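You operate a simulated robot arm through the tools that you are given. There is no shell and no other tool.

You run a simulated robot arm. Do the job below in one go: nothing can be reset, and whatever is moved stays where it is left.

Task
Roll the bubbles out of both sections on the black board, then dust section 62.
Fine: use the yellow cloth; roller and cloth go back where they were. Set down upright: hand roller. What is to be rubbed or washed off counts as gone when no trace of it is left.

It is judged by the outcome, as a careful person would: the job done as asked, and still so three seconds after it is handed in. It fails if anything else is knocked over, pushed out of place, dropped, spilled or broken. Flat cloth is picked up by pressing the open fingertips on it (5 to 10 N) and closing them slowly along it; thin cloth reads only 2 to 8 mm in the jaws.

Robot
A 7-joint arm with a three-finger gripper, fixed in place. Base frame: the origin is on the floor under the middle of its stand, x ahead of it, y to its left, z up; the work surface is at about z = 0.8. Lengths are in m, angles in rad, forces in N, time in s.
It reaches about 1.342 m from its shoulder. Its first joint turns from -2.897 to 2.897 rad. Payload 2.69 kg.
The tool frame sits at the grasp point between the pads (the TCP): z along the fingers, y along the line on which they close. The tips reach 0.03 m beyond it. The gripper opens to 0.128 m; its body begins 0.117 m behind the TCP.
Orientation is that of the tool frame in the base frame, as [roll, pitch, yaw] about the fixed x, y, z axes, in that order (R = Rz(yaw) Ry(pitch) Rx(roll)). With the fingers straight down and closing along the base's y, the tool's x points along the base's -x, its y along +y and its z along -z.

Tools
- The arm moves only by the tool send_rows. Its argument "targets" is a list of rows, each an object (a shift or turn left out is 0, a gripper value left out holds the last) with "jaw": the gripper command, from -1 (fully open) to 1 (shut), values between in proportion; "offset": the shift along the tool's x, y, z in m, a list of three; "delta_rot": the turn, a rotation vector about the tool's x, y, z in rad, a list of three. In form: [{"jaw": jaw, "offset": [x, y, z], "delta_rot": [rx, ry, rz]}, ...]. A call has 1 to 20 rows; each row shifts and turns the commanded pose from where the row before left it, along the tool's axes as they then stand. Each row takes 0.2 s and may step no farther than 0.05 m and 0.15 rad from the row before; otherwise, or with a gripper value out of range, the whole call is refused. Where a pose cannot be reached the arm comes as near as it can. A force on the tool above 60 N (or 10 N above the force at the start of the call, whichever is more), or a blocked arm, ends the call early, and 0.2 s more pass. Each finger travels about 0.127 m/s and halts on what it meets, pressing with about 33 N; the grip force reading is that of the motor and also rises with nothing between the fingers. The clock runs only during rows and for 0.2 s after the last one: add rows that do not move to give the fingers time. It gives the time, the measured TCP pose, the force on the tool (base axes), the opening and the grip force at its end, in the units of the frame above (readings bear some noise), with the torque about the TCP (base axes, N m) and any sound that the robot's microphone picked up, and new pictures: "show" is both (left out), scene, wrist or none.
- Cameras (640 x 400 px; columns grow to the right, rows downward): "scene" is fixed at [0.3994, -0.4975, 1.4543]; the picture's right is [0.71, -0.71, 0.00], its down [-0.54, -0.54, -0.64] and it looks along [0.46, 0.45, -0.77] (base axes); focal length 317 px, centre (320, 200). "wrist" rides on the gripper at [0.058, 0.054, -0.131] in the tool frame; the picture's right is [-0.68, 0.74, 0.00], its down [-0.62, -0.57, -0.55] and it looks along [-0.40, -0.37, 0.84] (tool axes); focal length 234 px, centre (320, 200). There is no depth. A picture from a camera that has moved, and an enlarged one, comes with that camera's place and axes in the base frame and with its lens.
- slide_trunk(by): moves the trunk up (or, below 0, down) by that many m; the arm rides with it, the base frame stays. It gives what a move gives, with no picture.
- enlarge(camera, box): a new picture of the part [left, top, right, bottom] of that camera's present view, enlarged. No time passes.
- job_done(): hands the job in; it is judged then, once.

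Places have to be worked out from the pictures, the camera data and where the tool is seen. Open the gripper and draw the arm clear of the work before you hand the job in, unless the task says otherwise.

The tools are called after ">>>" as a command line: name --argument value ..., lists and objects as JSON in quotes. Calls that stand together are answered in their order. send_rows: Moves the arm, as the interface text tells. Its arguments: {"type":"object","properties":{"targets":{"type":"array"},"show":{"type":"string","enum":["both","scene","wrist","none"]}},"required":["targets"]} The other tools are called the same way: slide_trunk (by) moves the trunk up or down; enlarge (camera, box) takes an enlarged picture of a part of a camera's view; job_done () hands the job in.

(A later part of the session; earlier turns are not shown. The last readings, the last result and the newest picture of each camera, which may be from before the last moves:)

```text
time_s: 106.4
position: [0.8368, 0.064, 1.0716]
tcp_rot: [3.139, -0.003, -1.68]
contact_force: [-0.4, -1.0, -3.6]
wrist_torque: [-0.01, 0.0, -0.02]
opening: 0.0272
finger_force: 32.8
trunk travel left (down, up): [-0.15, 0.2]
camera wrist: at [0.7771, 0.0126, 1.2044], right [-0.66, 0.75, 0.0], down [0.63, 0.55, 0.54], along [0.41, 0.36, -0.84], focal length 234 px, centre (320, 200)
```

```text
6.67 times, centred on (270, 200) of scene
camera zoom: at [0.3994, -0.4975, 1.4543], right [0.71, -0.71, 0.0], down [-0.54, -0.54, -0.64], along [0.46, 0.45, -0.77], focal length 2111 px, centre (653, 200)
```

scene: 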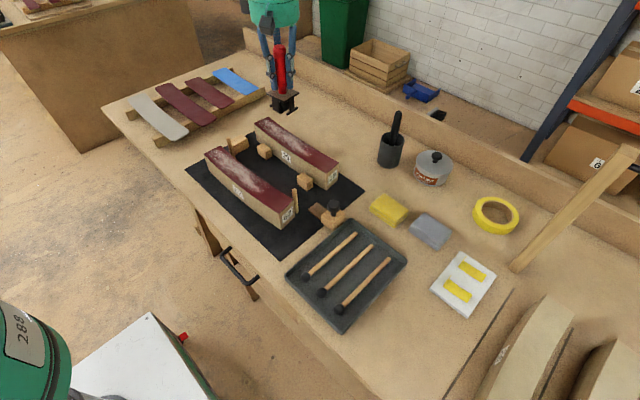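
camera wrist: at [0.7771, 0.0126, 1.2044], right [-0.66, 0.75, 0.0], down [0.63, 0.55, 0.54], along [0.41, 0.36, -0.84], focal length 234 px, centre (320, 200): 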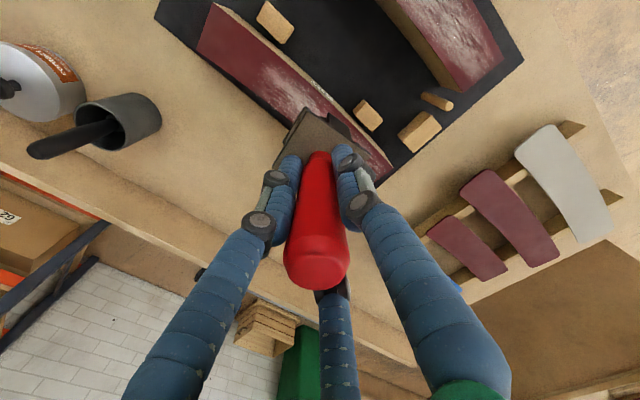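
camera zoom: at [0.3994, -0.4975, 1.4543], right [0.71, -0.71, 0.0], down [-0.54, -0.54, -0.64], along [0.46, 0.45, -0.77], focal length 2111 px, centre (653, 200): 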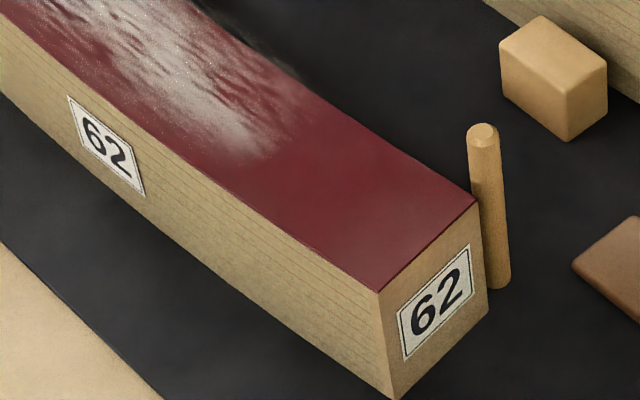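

Both sections are free of bubbles. Now take the roller home: rotate it back (about −1.59 rad) at safe height first.

>>> send_rows --targets '[{"jaw": 1, "delta_rot": [0, 0, 0.07]}, {"delta_rot": [0, 0, 0.138]}, {"delta_rot": [0, 0, 0.138]}, {"delta_rot": [0, 0, 0.138]}, {"delta_rot": [0, 0, 0.138]}, {"delta_rot": [0, 0, 0.138]}, {"delta_rot": [0, 0, 0.138]}, {"delta_rot": [0, 0, 0.138]}, {"delta_rot": [0, 0, 0.138]}, {"delta_rot": [0, 0, 0.138]}, {"delta_rot": [0, 0, 0.138]}, {"delta_rot": [0, 0, 0.138]}, {"offset": [0, 0, 0]}]' --show "none"

>>> send_rows --targets '[{"jaw": 1, "offset": [0.0026, -0.014, 0]}, {"offset": [0.0052, -0.028, 0]}, {"offset": [0.0052, -0.028, 0]}, {"offset": [0.0052, -0.028, 0]}, {"offset": [0.0052, -0.028, 0]}, {"offset": [0.0052, -0.028, 0]}, {"offset": [0.0052, -0.028, 0]}, {"offset": [0.0052, -0.028, 0]}, {"offset": [0.0052, -0.028, 0]}, {"offset": [0.0052, -0.028, 0]}, {"offset": [0.0052, -0.028, 0]}, {"offset": [0.0052, -0.028, 0]}, {"offset": [0.0052, -0.028, 0]}, {"offset": [0.0052, -0.028, 0]}, {"offset": [0.0052, -0.028, 0]}, {"offset": [0.0052, -0.028, 0]}, {"offset": [0.0052, -0.028, 0]}, {"offset": [0.0052, -0.028, 0]}, {"offset": [0.0026, -0.014, 0]}, {"offset": [0, 0, 0]}]' --show "both"

>>> enlarge --camera "scene" --box '[380, 210, 500, 320]'

```text
time_s: 109.2
position: [0.8363, 0.0636, 1.072]
tcp_rot: [-3.138, -0.001, 3.012]
contact_force: [-0.1, -0.3, -3.2]
wrist_torque: [0.0, -0.03, 0.0]
opening: 0.0273
finger_force: 33.0
trunk travel left (down, up): [-0.15, 0.2]
```

```text
time_s: 113.4
position: [0.6797, -0.4232, 1.0734]
tcp_rot: [-3.138, 0.0, 3.012]
contact_force: [-0.4, -0.9, -3.1]
wrist_torque: [0.02, 0.0, 0.0]
opening: 0.0275
finger_force: 32.9
trunk travel left (down, up): [-0.15, 0.2]
camera wrist: at [0.6296, -0.3621, 1.2066], right [0.76, 0.64, 0.0], down [0.54, -0.64, 0.55], along [0.35, -0.42, -0.84], focal length 234 px, centre (320, 200)
```

scene: 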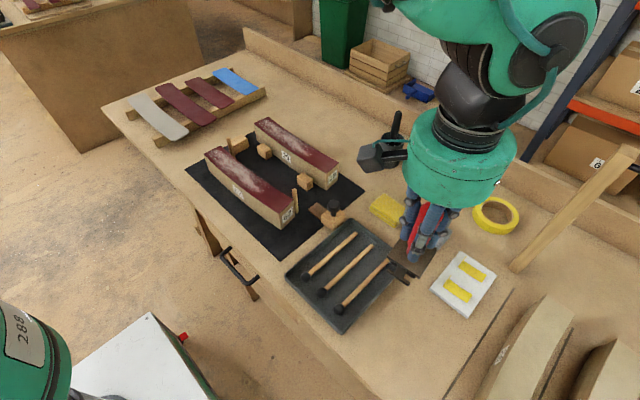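
wrist: 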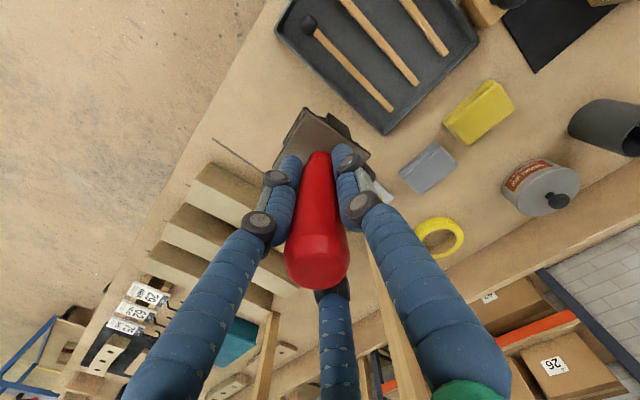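

```text
3.64 times, centred on (440, 265) of scene
camera zoom: at [0.3994, -0.4975, 1.4543], right [0.71, -0.71, 0.0], down [-0.54, -0.54, -0.64], along [0.46, 0.45, -0.77], focal length 1152 px, centre (-116, -36)
```

zoom: 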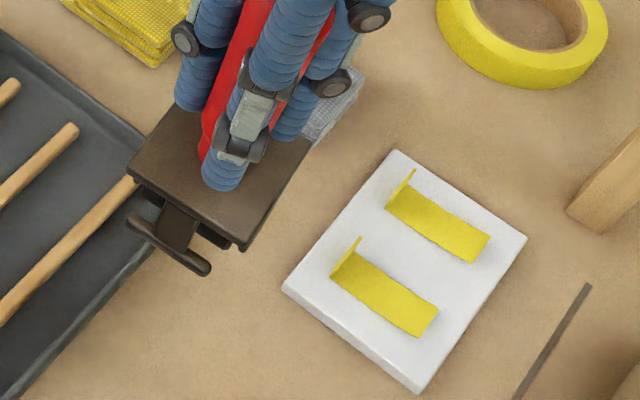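

Yaw residue ≈0.09 rad; correct it and move over the home spot (0.657, −0.478).

>>> send_rows --targets '[{"jaw": 1, "delta_rot": [0, 0, 0.045]}, {"delta_rot": [0, 0, 0.045]}, {"offset": [0.0034, -0.0195, 0]}, {"offset": [0.0034, -0.0195, 0]}, {"offset": [0.0034, -0.0195, 0]}, {"offset": [0, 0, 0.03]}, {"offset": [0, 0, 0.04]}, {"offset": [0, 0, 0.04]}, {"offset": [0, 0, 0.03]}, {"offset": [0, 0, 0.015]}, {"offset": [0, 0, 0]}, {"offset": [0, 0, 0]}]' --show "both"

>>> enlarge --camera "scene" --box '[375, 285, 455, 365]'

```text
time_s: 116.0
position: [0.6558, -0.4798, 0.9202]
tcp_rot: [-3.138, -0.001, 2.923]
contact_force: [-1.2, 0.1, -3.2]
wrist_torque: [0.01, -0.03, 0.0]
opening: 0.0272
finger_force: 33.0
trunk travel left (down, up): [-0.15, 0.2]
camera wrist: at [0.6111, -0.4143, 1.0534], right [0.82, 0.57, 0.0], down [0.48, -0.68, 0.55], along [0.31, -0.45, -0.84], focal length 234 px, centre (320, 200)
```

scene: 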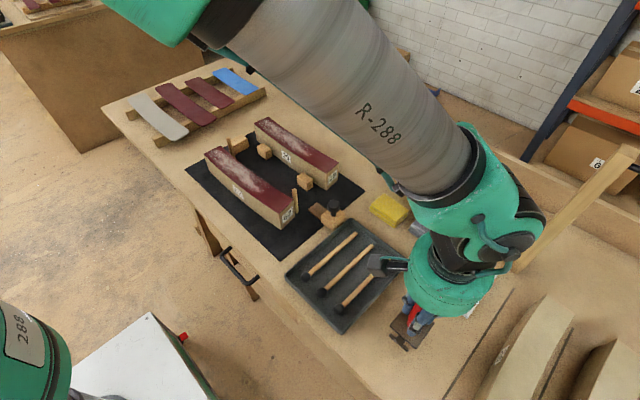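
wrist: 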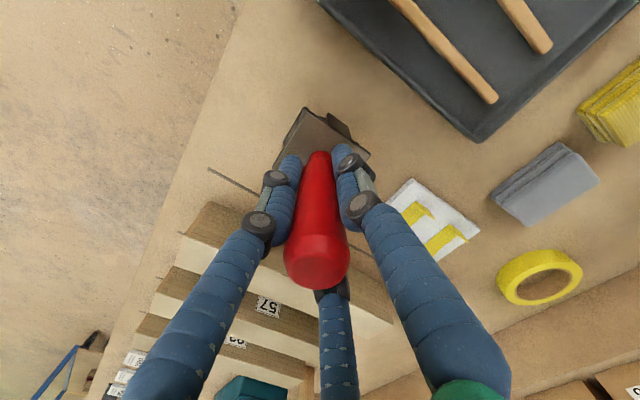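

```text
5.00 times, centred on (415, 325) of scene
camera zoom: at [0.3994, -0.4975, 1.4543], right [0.71, -0.71, 0.0], down [-0.54, -0.54, -0.64], along [0.46, 0.45, -0.77], focal length 1584 px, centre (-155, -425)
```

zoom: 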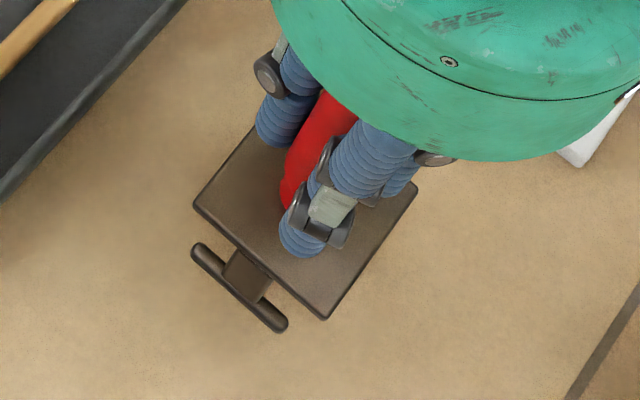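

Very close to the home pose; shift +3 mm in x and lower to just above the table, then feel contact.

>>> send_rows --targets '[{"jaw": 1, "offset": [-0.0029, 0.0006, 0.008]}, {"offset": [0, 0, 0.008]}, {"offset": [0, 0, 0.002]}, {"offset": [0, 0, 0]}]' --show "none"

>>> send_rows --targets '[{"jaw": 1, "offset": [0, 0, 0.002]}, {"offset": [0, 0, 0.001]}, {"offset": [0, 0, 0]}]' --show "none"

```text
time_s: 117.0
position: [0.6589, -0.4782, 0.9024]
tcp_rot: [-3.138, -0.002, 2.922]
contact_force: [0.2, -0.7, -3.0]
wrist_torque: [0.02, -0.02, 0.02]
opening: 0.0271
finger_force: 33.4
trunk travel left (down, up): [-0.15, 0.2]
```

```text
time_s: 117.8
position: [0.6586, -0.4789, 0.9004]
tcp_rot: [-3.14, -0.002, 2.925]
contact_force: [-0.2, -0.7, -2.6]
wrist_torque: [0.0, -0.02, -0.01]
opening: 0.0272
finger_force: 32.9
trunk travel left (down, up): [-0.15, 0.2]
```

>>> send_rows --targets '[{"jaw": 1, "offset": [0, 0, 0.0015]}, {"offset": [0, 0, 0.001]}, {"offset": [0, 0, 0]}]' --show "none"

```text
time_s: 118.6
position: [0.6584, -0.4789, 0.8966]
tcp_rot: [-3.138, -0.004, 2.923]
contact_force: [0.6, -0.7, -4.3]
wrist_torque: [-0.01, 0.01, 0.01]
opening: 0.0271
finger_force: 33.2
trunk travel left (down, up): [-0.15, 0.2]
```

>>> send_rows --targets '[{"jaw": 1, "offset": [0, 0, 0.001]}, {"offset": [0, 0, 0.001]}, {"offset": [0, 0, 0]}]' --show "none"

```text
time_s: 119.4
position: [0.659, -0.4787, 0.8952]
tcp_rot: [-3.137, -0.003, 2.924]
contact_force: [0.1, 0.2, -0.8]
wrist_torque: [-0.02, 0.06, 0.02]
opening: 0.0271
finger_force: 32.8
trunk travel left (down, up): [-0.15, 0.2]
```

Touching down. Add 1 mm and look at its attitude before release.

>>> send_rows --targets '[{"jaw": 1, "offset": [0, 0, 0.001]}, {"offset": [0, 0, 0]}]' --show "both"

>>> enlarge --camera "scene" --box '[375, 285, 455, 365]'

>>> enlarge --camera "wrist" --box '[250, 90, 400, 290]'

```text
time_s: 120.0
position: [0.6594, -0.479, 0.8955]
tcp_rot: [-3.137, 0.0, 2.924]
contact_force: [-1.0, 1.7, 6.4]
wrist_torque: [-0.06, 0.06, -0.02]
opening: 0.0273
finger_force: 33.4
trunk travel left (down, up): [-0.15, 0.2]
camera wrist: at [0.6148, -0.4131, 1.0275], right [0.82, 0.57, 0.0], down [0.48, -0.68, 0.55], along [0.31, -0.45, -0.83], focal length 234 px, centre (320, 200)
```

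scene: 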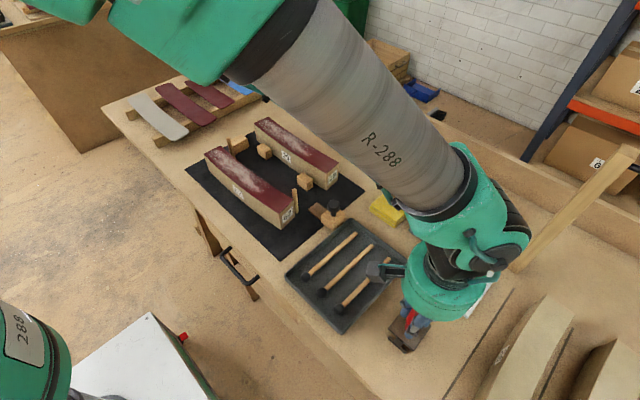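
wrist: 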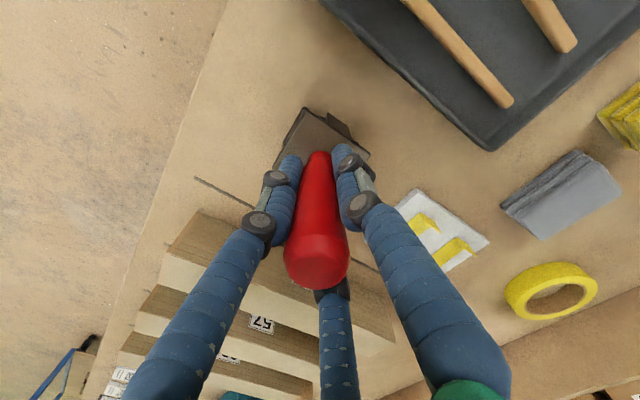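

```text
5.00 times, centred on (415, 325) of scene
camera zoom: at [0.3994, -0.4975, 1.4543], right [0.71, -0.71, 0.0], down [-0.54, -0.54, -0.64], along [0.46, 0.45, -0.77], focal length 1584 px, centre (-155, -425)
```

zoom: 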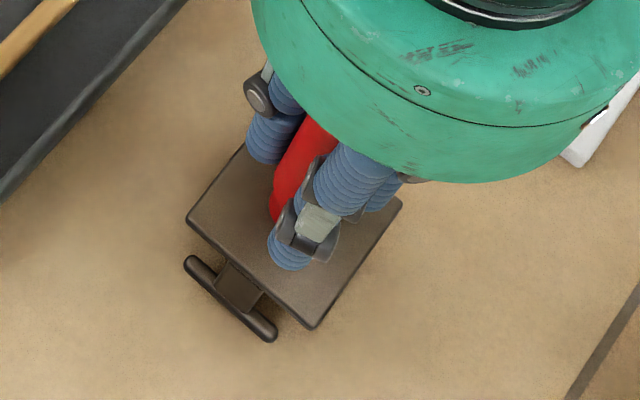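

```text
2.00 times, centred on (325, 190) of wrist
camera zoom: at [0.6148, -0.4131, 1.0275], right [0.82, 0.57, 0.0], down [0.48, -0.68, 0.55], along [0.31, -0.45, -0.83], focal length 468 px, centre (310, 220)
```

zoom: 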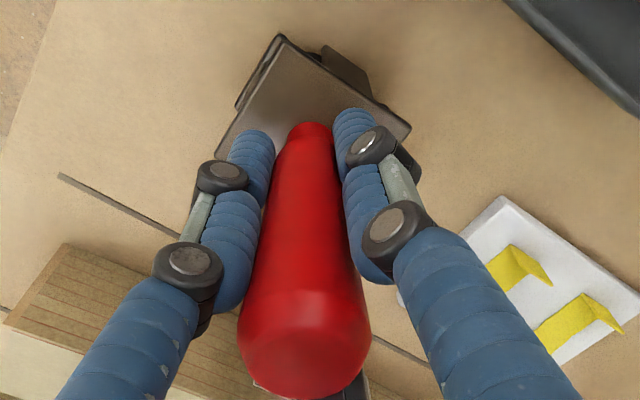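

Position matches home, but the +x plate corner is ~6 mm higher — the roller leans ≈0.1 rad toward −x in the grip. I'll tilt it upright about the wheel before releasing.

>>> send_rows --targets '[{"jaw": 1, "offset": [-0.0035, 0.0008, 0], "delta_rot": [0.008, 0.036, 0]}, {"offset": [-0.0035, 0.0008, 0], "delta_rot": [0.008, 0.036, 0]}, {"offset": [-0.0035, 0.0008, 0], "delta_rot": [0.008, 0.036, 0]}, {"offset": [0, 0, 0]}]' --show "both"

>>> enlarge --camera "scene" --box '[375, 285, 455, 365]'

```text
time_s: 121.0
position: [0.67, -0.4789, 0.8952]
tcp_rot: [-3.111, -0.108, 2.923]
contact_force: [-0.9, 7.0, 19.9]
wrist_torque: [0.2, 0.2, -0.05]
opening: 0.0271
finger_force: 33.0
trunk travel left (down, up): [-0.15, 0.2]
camera wrist: at [0.64, -0.4134, 1.0312], right [0.81, 0.57, -0.09], down [0.54, -0.68, 0.49], along [0.22, -0.45, -0.86], focal length 234 px, centre (320, 200)
```

scene: 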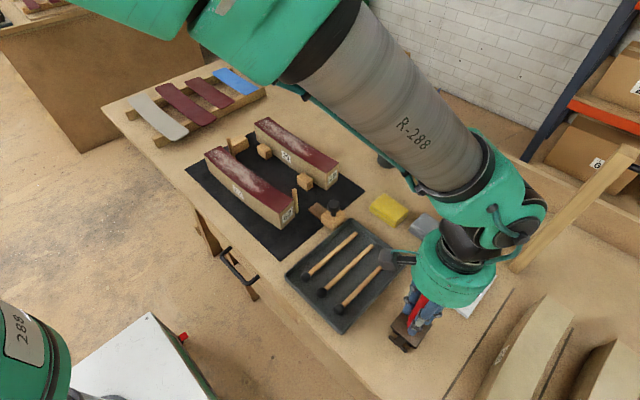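
wrist: 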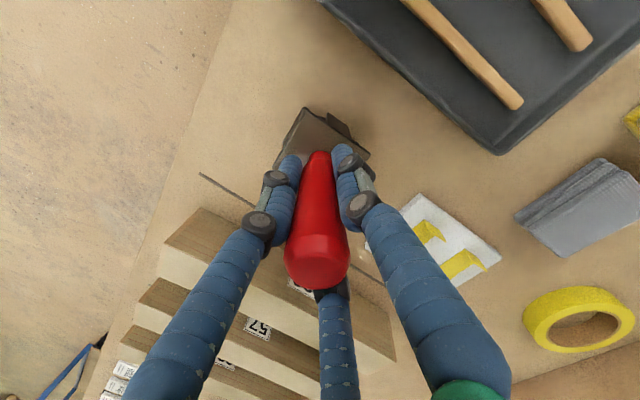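

```text
5.00 times, centred on (415, 325) of scene
camera zoom: at [0.3994, -0.4975, 1.4543], right [0.71, -0.71, 0.0], down [-0.54, -0.54, -0.64], along [0.46, 0.45, -0.77], focal length 1584 px, centre (-155, -425)
```

zoom: 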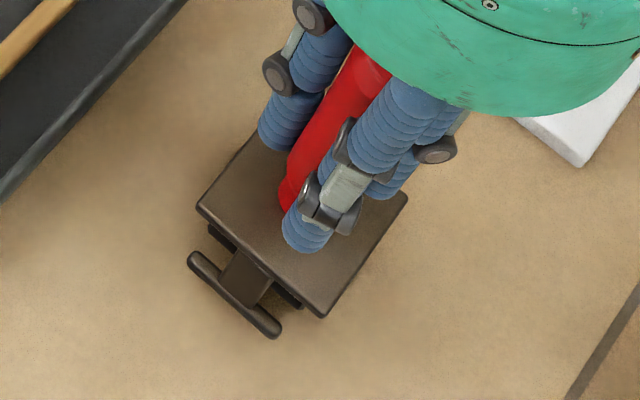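

The plate now matches the home attitude but sits ≈5 mm too far in +x, and I'm pressing 20 N. Relieve slightly and roll it back −5 mm in x.

>>> send_rows --targets '[{"jaw": 1, "offset": [0.0002, 0, -0.0013]}, {"offset": [0.0024, -0.0005, 0.0003]}, {"offset": [0.0024, -0.0005, 0.0003]}, {"offset": [0, 0, 0]}]' --show "scene"

>>> enlarge --camera "scene" --box '[375, 285, 455, 365]'

```text
time_s: 122.0
position: [0.6649, -0.4804, 0.8946]
tcp_rot: [-3.116, -0.109, 2.922]
contact_force: [-0.4, 0.0, 5.8]
wrist_torque: [-0.3, 0.08, 0.0]
opening: 0.0272
finger_force: 33.3
trunk travel left (down, up): [-0.15, 0.2]
```

scene: 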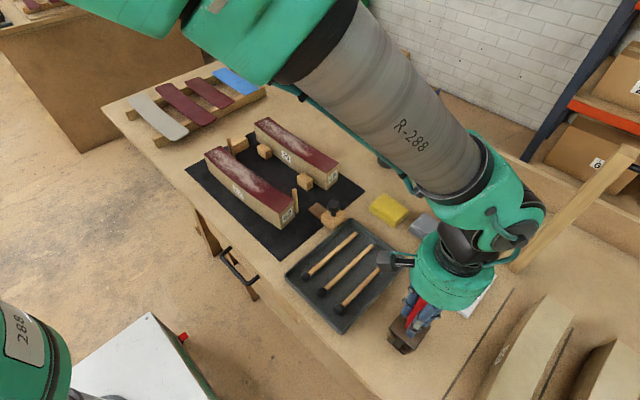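

```text
5.00 times, centred on (415, 325) of scene
camera zoom: at [0.3994, -0.4975, 1.4543], right [0.71, -0.71, 0.0], down [-0.54, -0.54, -0.64], along [0.46, 0.45, -0.77], focal length 1584 px, centre (-155, -425)
```

zoom: 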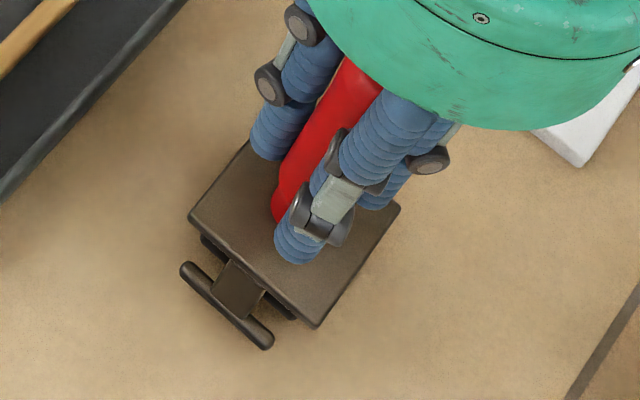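

Compared with the home picture (no wheel visible beside the post), I over-tilted: the earlier attitude was the right one. Undo the tilt.

>>> send_rows --targets '[{"jaw": 1, "offset": [0.0018, -0.0004, -0.0006], "delta_rot": [-0.008, -0.036, 0]}, {"offset": [0.0018, -0.0004, -0.0004], "delta_rot": [-0.008, -0.036, 0]}, {"offset": [0.0018, -0.0004, 0], "delta_rot": [-0.008, -0.036, 0]}, {"offset": [0, 0, 0]}]' --show "scene"

>>> enlarge --camera "scene" --box '[375, 285, 455, 365]'

```text
time_s: 123.0
position: [0.6579, -0.4789, 0.8947]
tcp_rot: [-3.138, -0.002, 2.923]
contact_force: [0.5, 0.0, -3.2]
wrist_torque: [0.0, 0.02, 0.01]
opening: 0.0272
finger_force: 33.6
trunk travel left (down, up): [-0.15, 0.2]
```

scene: 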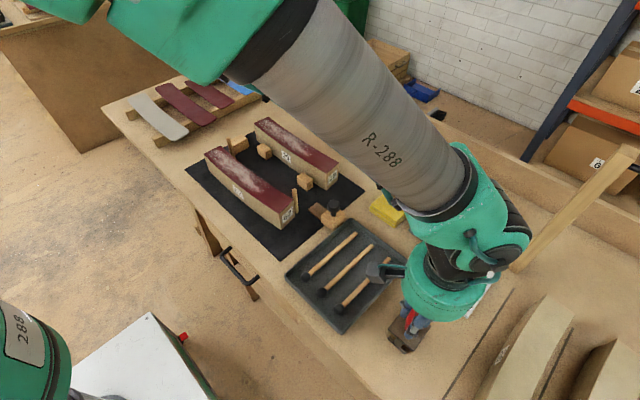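

```text
5.00 times, centred on (415, 325) of scene
camera zoom: at [0.3994, -0.4975, 1.4543], right [0.71, -0.71, 0.0], down [-0.54, -0.54, -0.64], along [0.46, 0.45, -0.77], focal length 1584 px, centre (-155, -425)
```

zoom: 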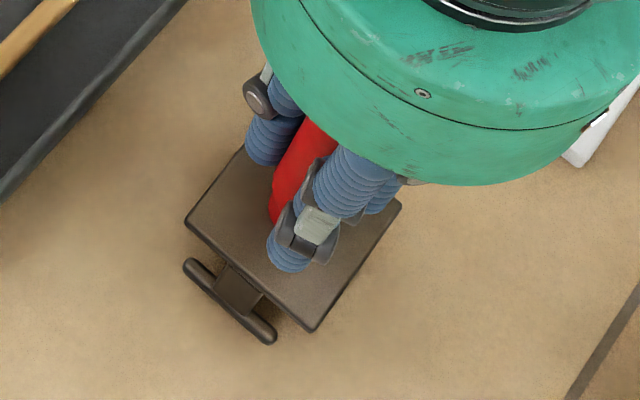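

Attitude matches the home picture again. Shift +2 mm in x and lower until it bears on the table.

>>> send_rows --targets '[{"jaw": 1, "offset": [-0.002, 0.0004, 0]}, {"offset": [0, 0, 0.0013]}, {"offset": [0, 0, 0]}]' --show "none"

```text
time_s: 123.8
position: [0.6611, -0.4784, 0.8953]
tcp_rot: [-3.138, -0.002, 2.925]
contact_force: [0.4, 2.6, -0.1]
wrist_torque: [0.14, -0.05, 0.01]
opening: 0.0272
finger_force: 33.4
trunk travel left (down, up): [-0.15, 0.2]
```

Its weight is on the table. Open the fingers slowly.

>>> send_rows --targets '[{"jaw": 0.58}, {"jaw": 0.54}, {"jaw": 0.5}, {"jaw": 0.45}, {"jaw": 0.38}, {"jaw": 0.25}, {"jaw": 0.0}, {"jaw": -0.3}, {"jaw": -0.5}, {"jaw": -0.5}]' --show "both"

>>> enlarge --camera "scene" --box '[375, 285, 455, 365]'

>>> enlarge --camera "wrist" --box '[250, 90, 400, 290]'

```text
time_s: 126.0
position: [0.6597, -0.4792, 0.8936]
tcp_rot: [-3.137, -0.002, 2.922]
contact_force: [0.7, 0.4, 0.9]
wrist_torque: [-0.02, 0.02, 0.0]
opening: 0.096
finger_force: 0.0
trunk travel left (down, up): [-0.15, 0.2]
camera wrist: at [0.6162, -0.4136, 1.0274], right [0.82, 0.57, 0.0], down [0.48, -0.68, 0.55], along [0.31, -0.45, -0.84], focal length 234 px, centre (320, 200)
```

scene: 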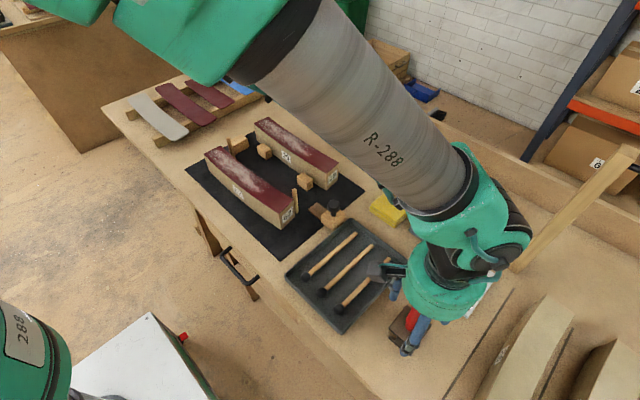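
wrist: 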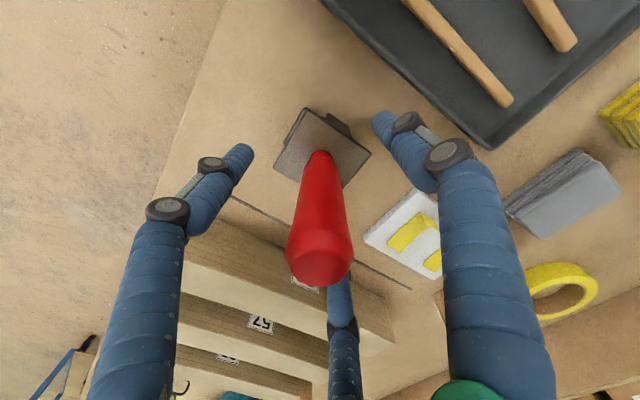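

```text
5.00 times, centred on (415, 325) of scene
camera zoom: at [0.3994, -0.4975, 1.4543], right [0.71, -0.71, 0.0], down [-0.54, -0.54, -0.64], along [0.46, 0.45, -0.77], focal length 1584 px, centre (-155, -425)
```

zoom: 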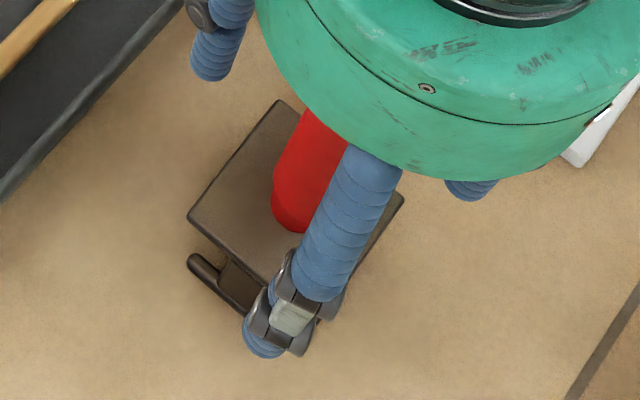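

```text
2.00 times, centred on (325, 190) of wrist
camera zoom: at [0.6162, -0.4136, 1.0274], right [0.82, 0.57, 0.0], down [0.48, -0.68, 0.55], along [0.31, -0.45, -0.84], focal length 468 px, centre (310, 220)
```

zoom: 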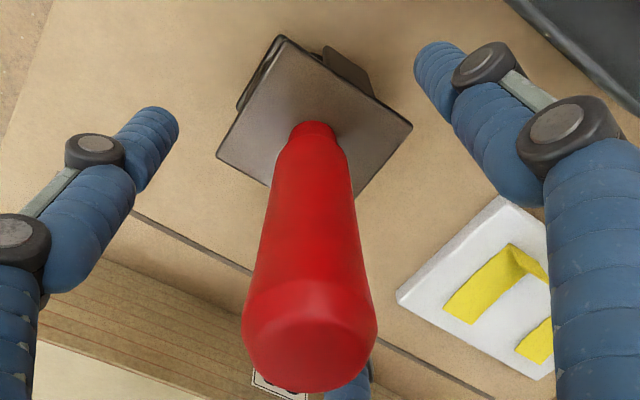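

The roller stands on its own. Withdraw straight up.

>>> send_rows --targets '[{"jaw": -0.6, "offset": [0, 0, -0.02]}, {"offset": [0, 0, -0.04]}, {"offset": [0, 0, -0.045]}, {"offset": [0, 0, -0.045]}, {"offset": [0, 0, -0.045]}, {"offset": [0, 0, -0.045]}, {"offset": [0, 0, 0]}]' --show "both"

>>> enlarge --camera "scene" --box '[375, 285, 455, 365]'

>>> enlarge --camera "wrist" --box '[270, 70, 370, 170]'

```text
time_s: 127.6
position: [0.6601, -0.4766, 1.1338]
tcp_rot: [-3.138, -0.002, 2.924]
contact_force: [-0.6, 0.0, 0.1]
wrist_torque: [-0.05, -0.01, 0.02]
opening: 0.1025
finger_force: 0.0
trunk travel left (down, up): [-0.15, 0.2]
camera wrist: at [0.6153, -0.4115, 1.2669], right [0.82, 0.57, 0.0], down [0.48, -0.68, 0.55], along [0.31, -0.45, -0.84], focal length 234 px, centre (320, 200)
```

scene: 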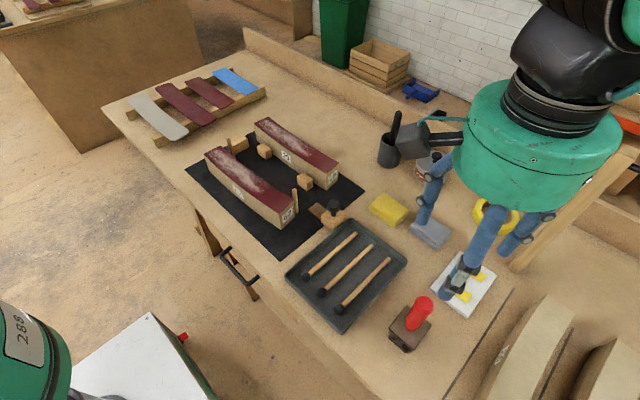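
wrist: 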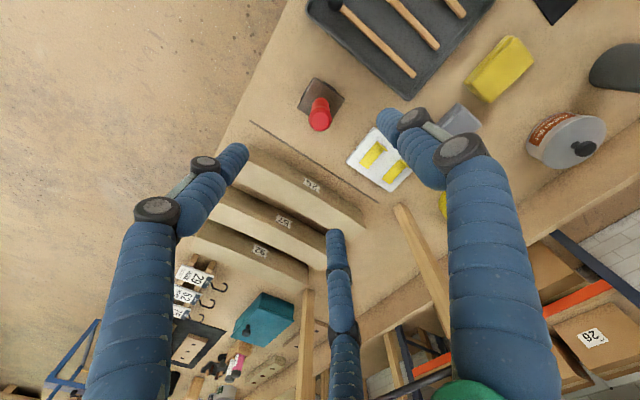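

```text
5.00 times, centred on (415, 325) of scene
camera zoom: at [0.3994, -0.4975, 1.4543], right [0.71, -0.71, 0.0], down [-0.54, -0.54, -0.64], along [0.46, 0.45, -0.77], focal length 1584 px, centre (-155, -425)
```

zoom: 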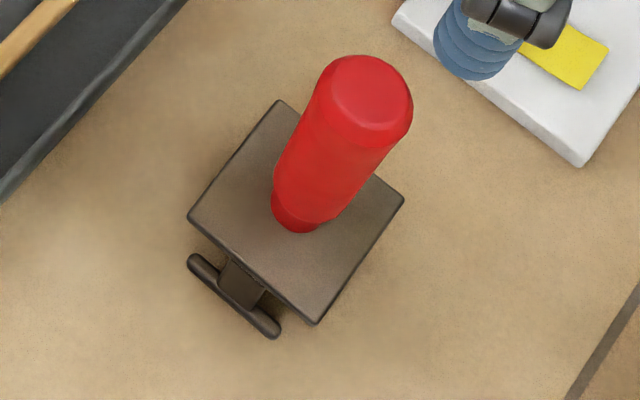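

```text
4.00 times, centred on (320, 120) of wrist
camera zoom: at [0.6153, -0.4115, 1.2669], right [0.82, 0.57, 0.0], down [0.48, -0.68, 0.55], along [0.31, -0.45, -0.84], focal length 937 px, centre (320, 520)
```

zoom: 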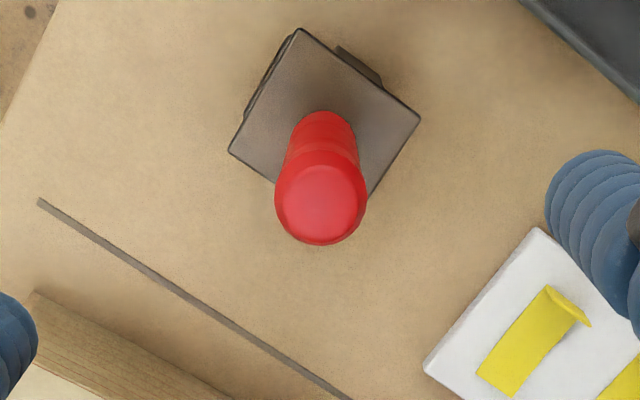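

The roller is back home and upright. Next, the yellow cloth: restore the yaw and bring the wrist camera over it for a close look.

>>> send_rows --targets '[{"jaw": -1, "delta_rot": [0, 0, -0.1085]}, {"delta_rot": [0, 0, -0.1085]}, {"offset": [-0.0128, 0.0283, 0.005]}, {"offset": [-0.0128, 0.0283, 0.005]}, {"offset": [-0.0128, 0.0283, 0.005]}, {"offset": [-0.0128, 0.0283, 0.005]}, {"offset": [-0.0128, 0.0283, 0.01]}, {"offset": [-0.0128, 0.0283, 0.01]}, {"offset": [-0.0128, 0.0283, 0.015]}, {"offset": [-0.0128, 0.0283, 0.015]}, {"offset": [-0.0128, 0.0283, 0.02]}, {"offset": [-0.0128, 0.0283, 0.02]}, {"offset": [0, 0, 0.02]}, {"offset": [0, 0, 0]}]' --show "both"

>>> enlarge --camera "wrist" --box '[240, 120, 400, 260]'

>>> enlarge --camera "scene" --box '[350, 170, 460, 260]'

```text
time_s: 130.6
position: [0.7877, -0.1965, 1.0054]
tcp_rot: [-3.14, -0.005, 3.141]
contact_force: [0.2, 0.5, 0.8]
wrist_torque: [-0.03, 0.06, -0.02]
opening: 0.1279
finger_force: 0.0
trunk travel left (down, up): [-0.15, 0.2]
camera wrist: at [0.7305, -0.1415, 1.137], right [0.68, 0.74, 0.0], down [0.62, -0.56, 0.55], along [0.4, -0.37, -0.84], focal length 234 px, centre (320, 200)
```

scene: 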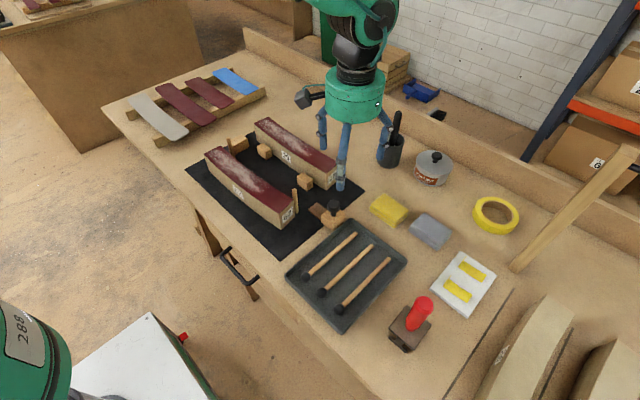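
wrist: 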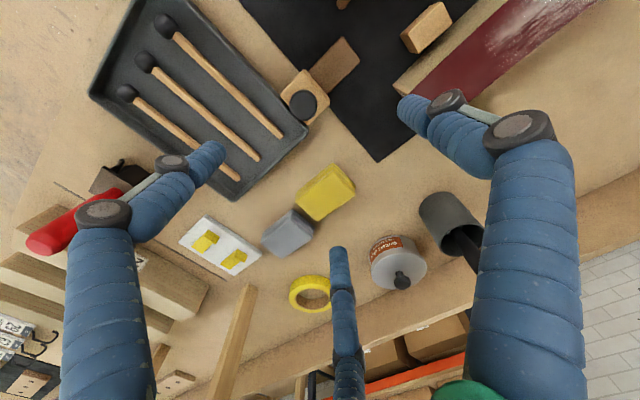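

```text
2.86 times, centred on (320, 190) of wrist
camera zoom: at [0.7305, -0.1415, 1.137], right [0.68, 0.74, 0.0], down [0.62, -0.56, 0.55], along [0.4, -0.37, -0.84], focal length 669 px, centre (320, 229)
```

zoom: 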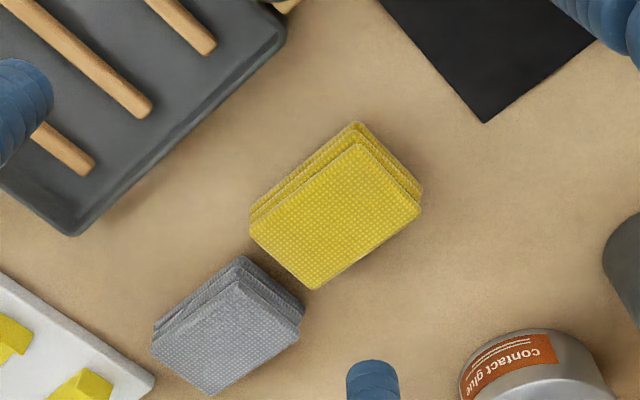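

```text
4.44 times, centred on (405, 215) of scene
camera zoom: at [0.3994, -0.4975, 1.4543], right [0.71, -0.71, 0.0], down [-0.54, -0.54, -0.64], along [0.46, 0.45, -0.77], focal length 1408 px, centre (-58, 133)
```

zoom: 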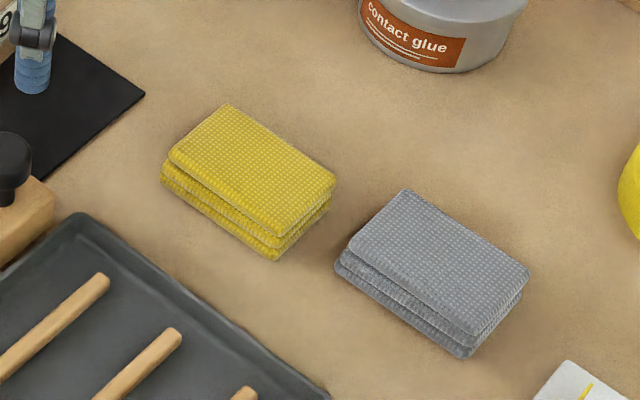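

Yellow cloth: a folded pad ≈55 × 78 mm, top z≈0.825, centred (0.881, −0.269). I'll go above it, slightly offset so all three fingers meet its sides together.

>>> send_rows --targets '[{"jaw": -0.6, "offset": [-0.031, -0.0222, 0]}, {"offset": [-0.031, -0.0222, 0]}, {"offset": [-0.031, -0.0222, 0]}, {"offset": [0, 0, 0.04]}, {"offset": [0, 0, 0.04]}, {"offset": [0, 0, 0.03]}, {"offset": [0, 0, 0]}, {"offset": [0, 0, 0]}]' --show "both"

>>> enlarge --camera "wrist" --box '[200, 100, 440, 280]'

```text
time_s: 132.4
position: [0.8837, -0.2579, 0.8915]
tcp_rot: [-3.136, -0.003, 3.141]
contact_force: [0.3, 0.4, -0.1]
wrist_torque: [0.02, 0.04, 0.01]
opening: 0.1025
finger_force: 0.0
trunk travel left (down, up): [-0.15, 0.2]
camera wrist: at [0.8261, -0.204, 1.0245], right [0.68, 0.74, 0.0], down [0.62, -0.56, 0.55], along [0.4, -0.37, -0.84], focal length 234 px, centre (320, 200)
```

scene: 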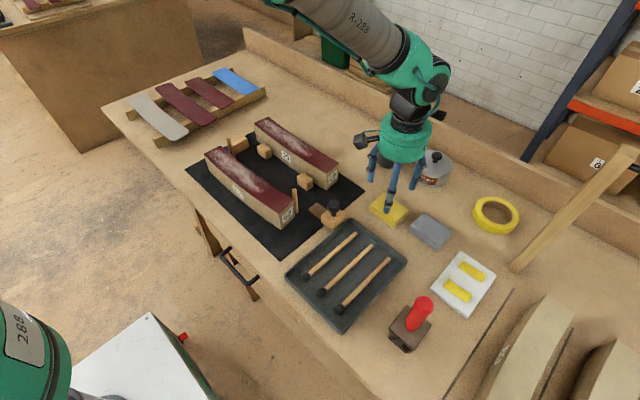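
wrist: 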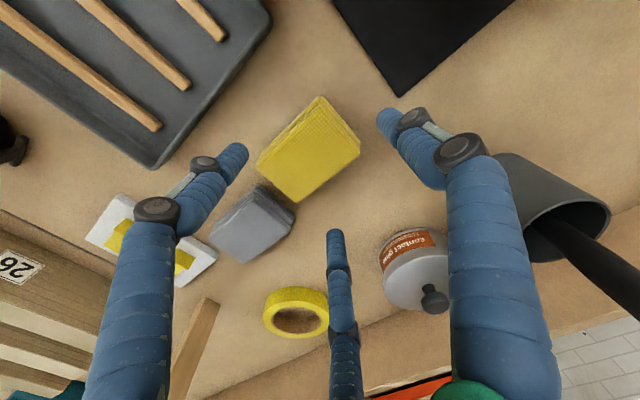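

```text
2.22 times, centred on (320, 190) of wrist
camera zoom: at [0.8261, -0.204, 1.0245], right [0.68, 0.74, 0.0], down [0.62, -0.56, 0.55], along [0.4, -0.37, -0.84], focal length 520 px, centre (320, 222)
```

zoom: 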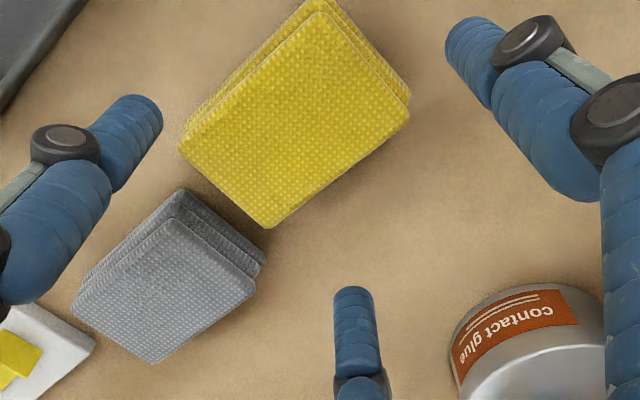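

Refined pad centre (0.881, −0.271). Adjust and lower so the tips reach about 10 mm above the table beside the pad.

>>> send_rows --targets '[{"jaw": -0.6, "offset": [0.0033, -0.0055, 0.02]}, {"offset": [0, 0, 0.02]}, {"offset": [0, 0, 0.0115]}, {"offset": [0, 0, 0]}, {"offset": [0, 0, 0]}]' --show "both"

>>> enlarge --camera "wrist" --box '[220, 80, 440, 260]'

>>> enlarge --camera "scene" --box '[340, 160, 450, 250]'

```text
time_s: 133.6
position: [0.8794, -0.2665, 0.8417]
tcp_rot: [-3.138, -0.003, 3.142]
contact_force: [-0.6, 0.0, 0.7]
wrist_torque: [-0.01, 0.0, 0.01]
opening: 0.1024
finger_force: 0.0
trunk travel left (down, up): [-0.15, 0.2]
camera wrist: at [0.8217, -0.2123, 0.9738], right [0.68, 0.74, 0.0], down [0.62, -0.56, 0.55], along [0.4, -0.37, -0.84], focal length 234 px, centre (320, 200)
```

scene: 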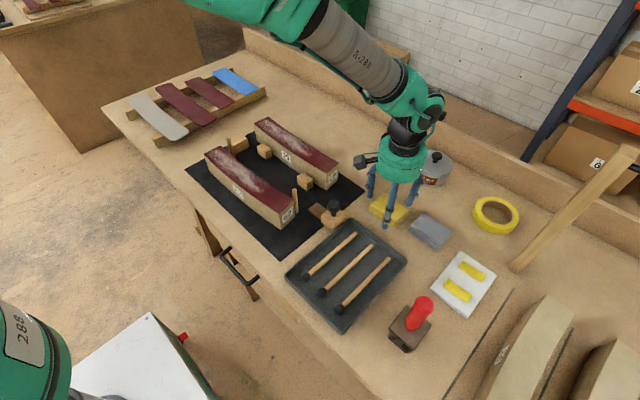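
wrist: 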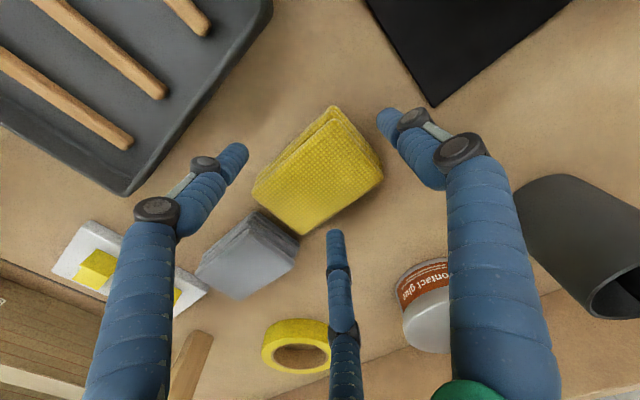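

```text
2.22 times, centred on (330, 170) of wrist
camera zoom: at [0.8217, -0.2123, 0.9738], right [0.68, 0.74, 0.0], down [0.62, -0.56, 0.55], along [0.4, -0.37, -0.84], focal length 520 px, centre (298, 267)
```

zoom: 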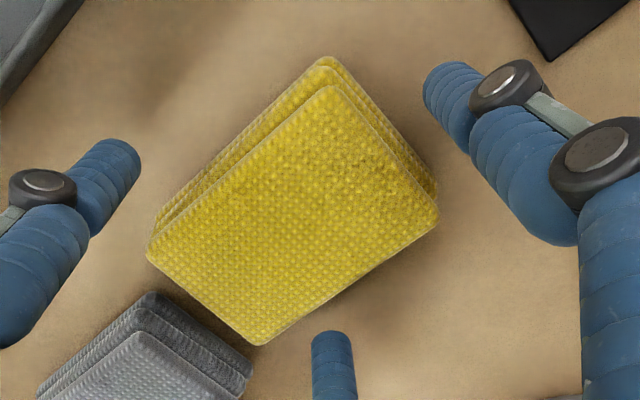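

```text
4.44 times, centred on (395, 205) of scene
camera zoom: at [0.3994, -0.4975, 1.4543], right [0.71, -0.71, 0.0], down [-0.54, -0.54, -0.64], along [0.46, 0.45, -0.77], focal length 1408 px, centre (-13, 178)
```

zoom: 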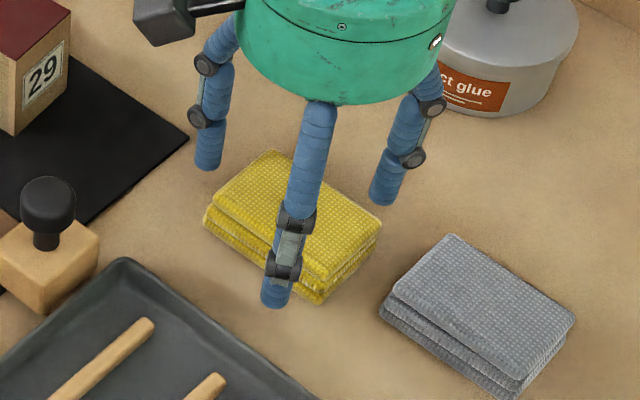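

All three fingers are beside the pad. Close slowly.

>>> send_rows --targets '[{"jaw": -0.5}, {"jaw": -0.4}, {"jaw": -0.3}, {"jaw": -0.2}, {"jaw": -0.15}, {"jaw": -0.1}, {"jaw": -0.05}, {"jaw": 0.0}]' --show "both"

>>> enlarge --camera "wrist" --box '[220, 80, 440, 260]'

>>> enlarge --camera "scene" --box '[340, 160, 450, 250]'

```text
time_s: 135.4
position: [0.8793, -0.2666, 0.8404]
tcp_rot: [-3.138, -0.002, 3.141]
contact_force: [0.3, 0.5, 1.3]
wrist_torque: [0.01, -0.02, -0.01]
opening: 0.07
finger_force: 32.9
trunk travel left (down, up): [-0.15, 0.2]
camera wrist: at [0.8218, -0.2123, 0.974], right [0.68, 0.74, 0.0], down [0.62, -0.56, 0.55], along [0.4, -0.37, -0.84], focal length 234 px, centre (320, 200)
```

scene: 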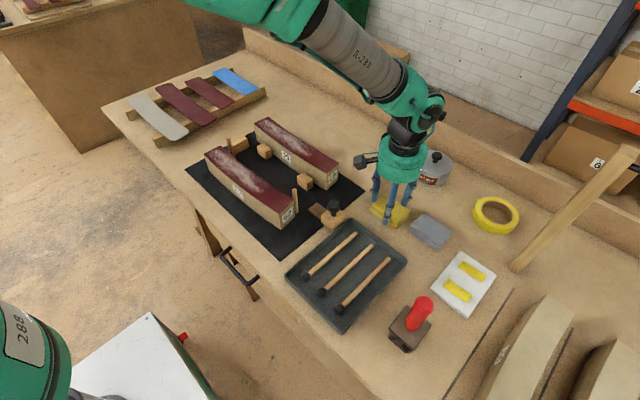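
wrist: 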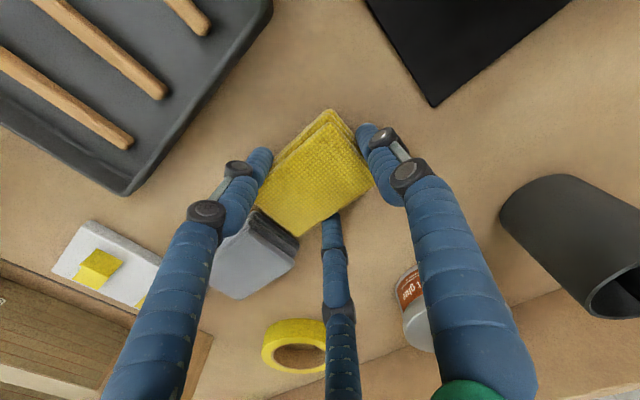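

```text
2.22 times, centred on (330, 170) of wrist
camera zoom: at [0.8218, -0.2123, 0.974], right [0.68, 0.74, 0.0], down [0.62, -0.56, 0.55], along [0.4, -0.37, -0.84], focal length 520 px, centre (298, 267)
```

zoom: 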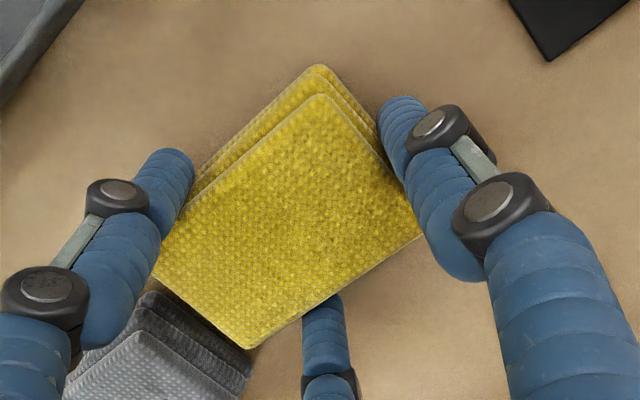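

```text
4.44 times, centred on (395, 205) of scene
camera zoom: at [0.3994, -0.4975, 1.4543], right [0.71, -0.71, 0.0], down [-0.54, -0.54, -0.64], along [0.46, 0.45, -0.77], focal length 1408 px, centre (-13, 178)
```

zoom: 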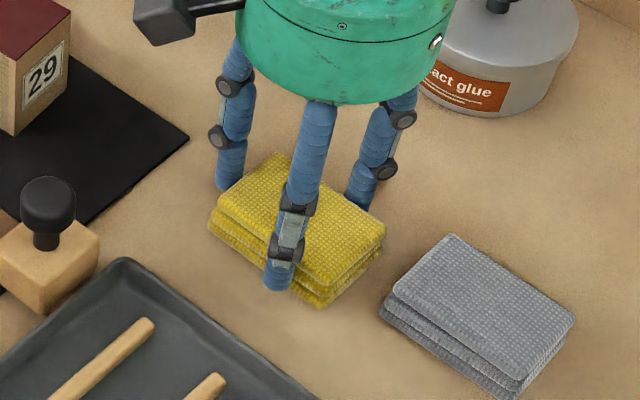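

The pad is firm: opening 0.070 with full grip force. Hold and lift slightly to check.

>>> send_rows --targets '[{"jaw": 0.3}, {"jaw": 0.5, "offset": [0, 0, -0.005]}, {"offset": [0, 0, -0.015]}, {"offset": [0, 0, -0.02]}, {"offset": [0, 0, 0]}]' --show "both"

>>> enlarge --camera "scene" --box '[340, 150, 450, 240]'

```text
time_s: 136.6
position: [0.8784, -0.267, 0.8799]
tcp_rot: [-3.14, -0.002, 3.141]
contact_force: [-0.8, 0.0, -0.9]
wrist_torque: [-0.01, -0.04, 0.03]
opening: 0.0696
finger_force: 32.7
trunk travel left (down, up): [-0.15, 0.2]
camera wrist: at [0.8208, -0.2128, 1.0139], right [0.68, 0.74, 0.0], down [0.62, -0.56, 0.55], along [0.4, -0.37, -0.84], focal length 234 px, centre (320, 200)
```

scene: 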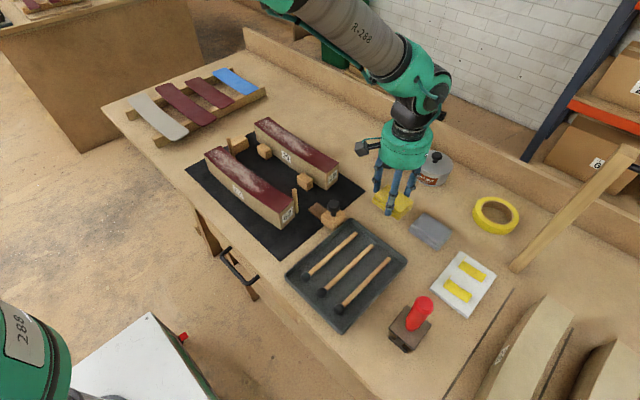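
wrist: 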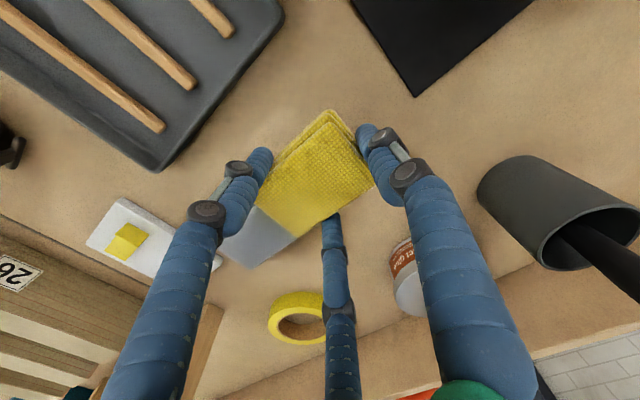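

```text
4.44 times, centred on (395, 195) of scene
camera zoom: at [0.3994, -0.4975, 1.4543], right [0.71, -0.71, 0.0], down [-0.54, -0.54, -0.64], along [0.46, 0.45, -0.77], focal length 1408 px, centre (-13, 222)
```

zoom: 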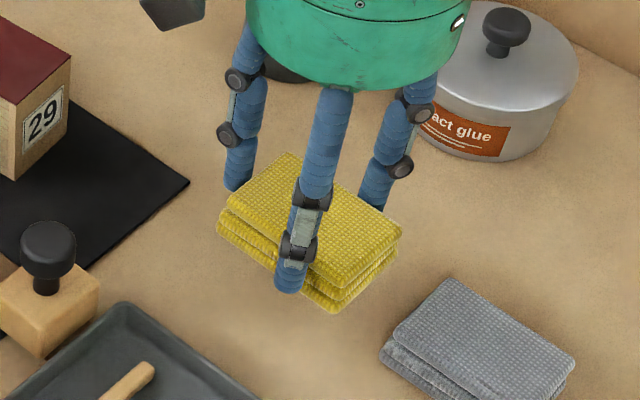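

Cloth pad is held securely and level. Raise it and carry it over to section 62.

>>> send_rows --targets '[{"jaw": 0.5, "offset": [0, 0, -0.03]}, {"offset": [0, 0, -0.04]}, {"offset": [0, 0, -0.04]}, {"offset": [0, 0, -0.01]}, {"offset": [0.0195, 0.0225, 0]}, {"offset": [0.0195, 0.0225, 0]}, {"offset": [0.0195, 0.0225, 0]}, {"offset": [0.0195, 0.0225, 0]}, {"offset": [0.0195, 0.0225, 0]}, {"offset": [0.0195, 0.0225, 0]}, {"offset": [0.0195, 0.0225, 0]}, {"offset": [0.0195, 0.0225, 0]}, {"offset": [0.0195, 0.0225, 0]}, {"offset": [0.0195, 0.0225, 0]}, {"offset": [0.0195, 0.0225, 0]}, {"offset": [0, 0, 0]}]' --show "both"

>>> enlarge --camera "scene" --box '[200, 100, 330, 220]'

```text
time_s: 140.0
position: [0.6638, -0.0181, 1.002]
tcp_rot: [-3.14, -0.002, -3.141]
contact_force: [-0.7, -0.1, -0.8]
wrist_torque: [-0.03, -0.06, 0.0]
opening: 0.0696
finger_force: 32.6
trunk travel left (down, up): [-0.15, 0.2]
camera wrist: at [0.6072, 0.0365, 1.1337], right [0.68, 0.74, 0.0], down [0.62, -0.56, 0.55], along [0.4, -0.37, -0.84], focal length 234 px, centre (320, 200)
```

scene: 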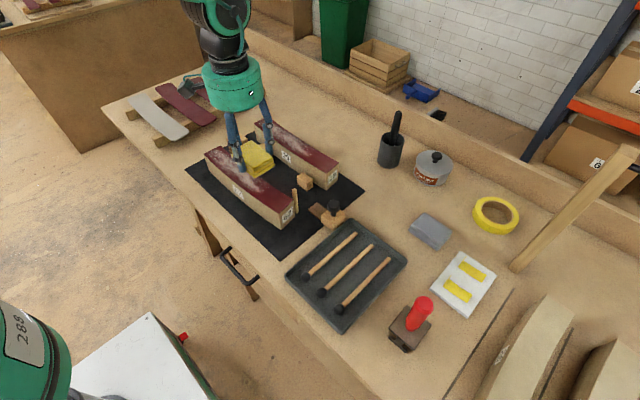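
wrist: 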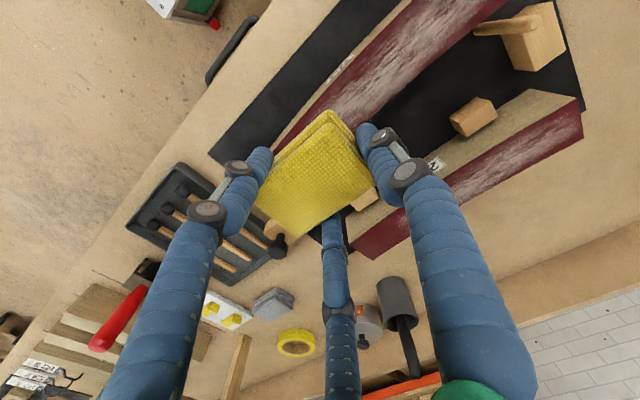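

```text
3.33 times, centred on (265, 160) of scene
camera zoom: at [0.3994, -0.4975, 1.4543], right [0.71, -0.71, 0.0], down [-0.54, -0.54, -0.64], along [0.46, 0.45, -0.77], focal length 1056 px, centre (503, 333)
```

zoom: 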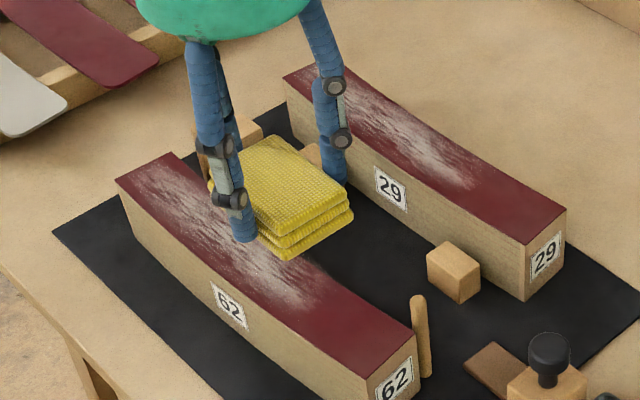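

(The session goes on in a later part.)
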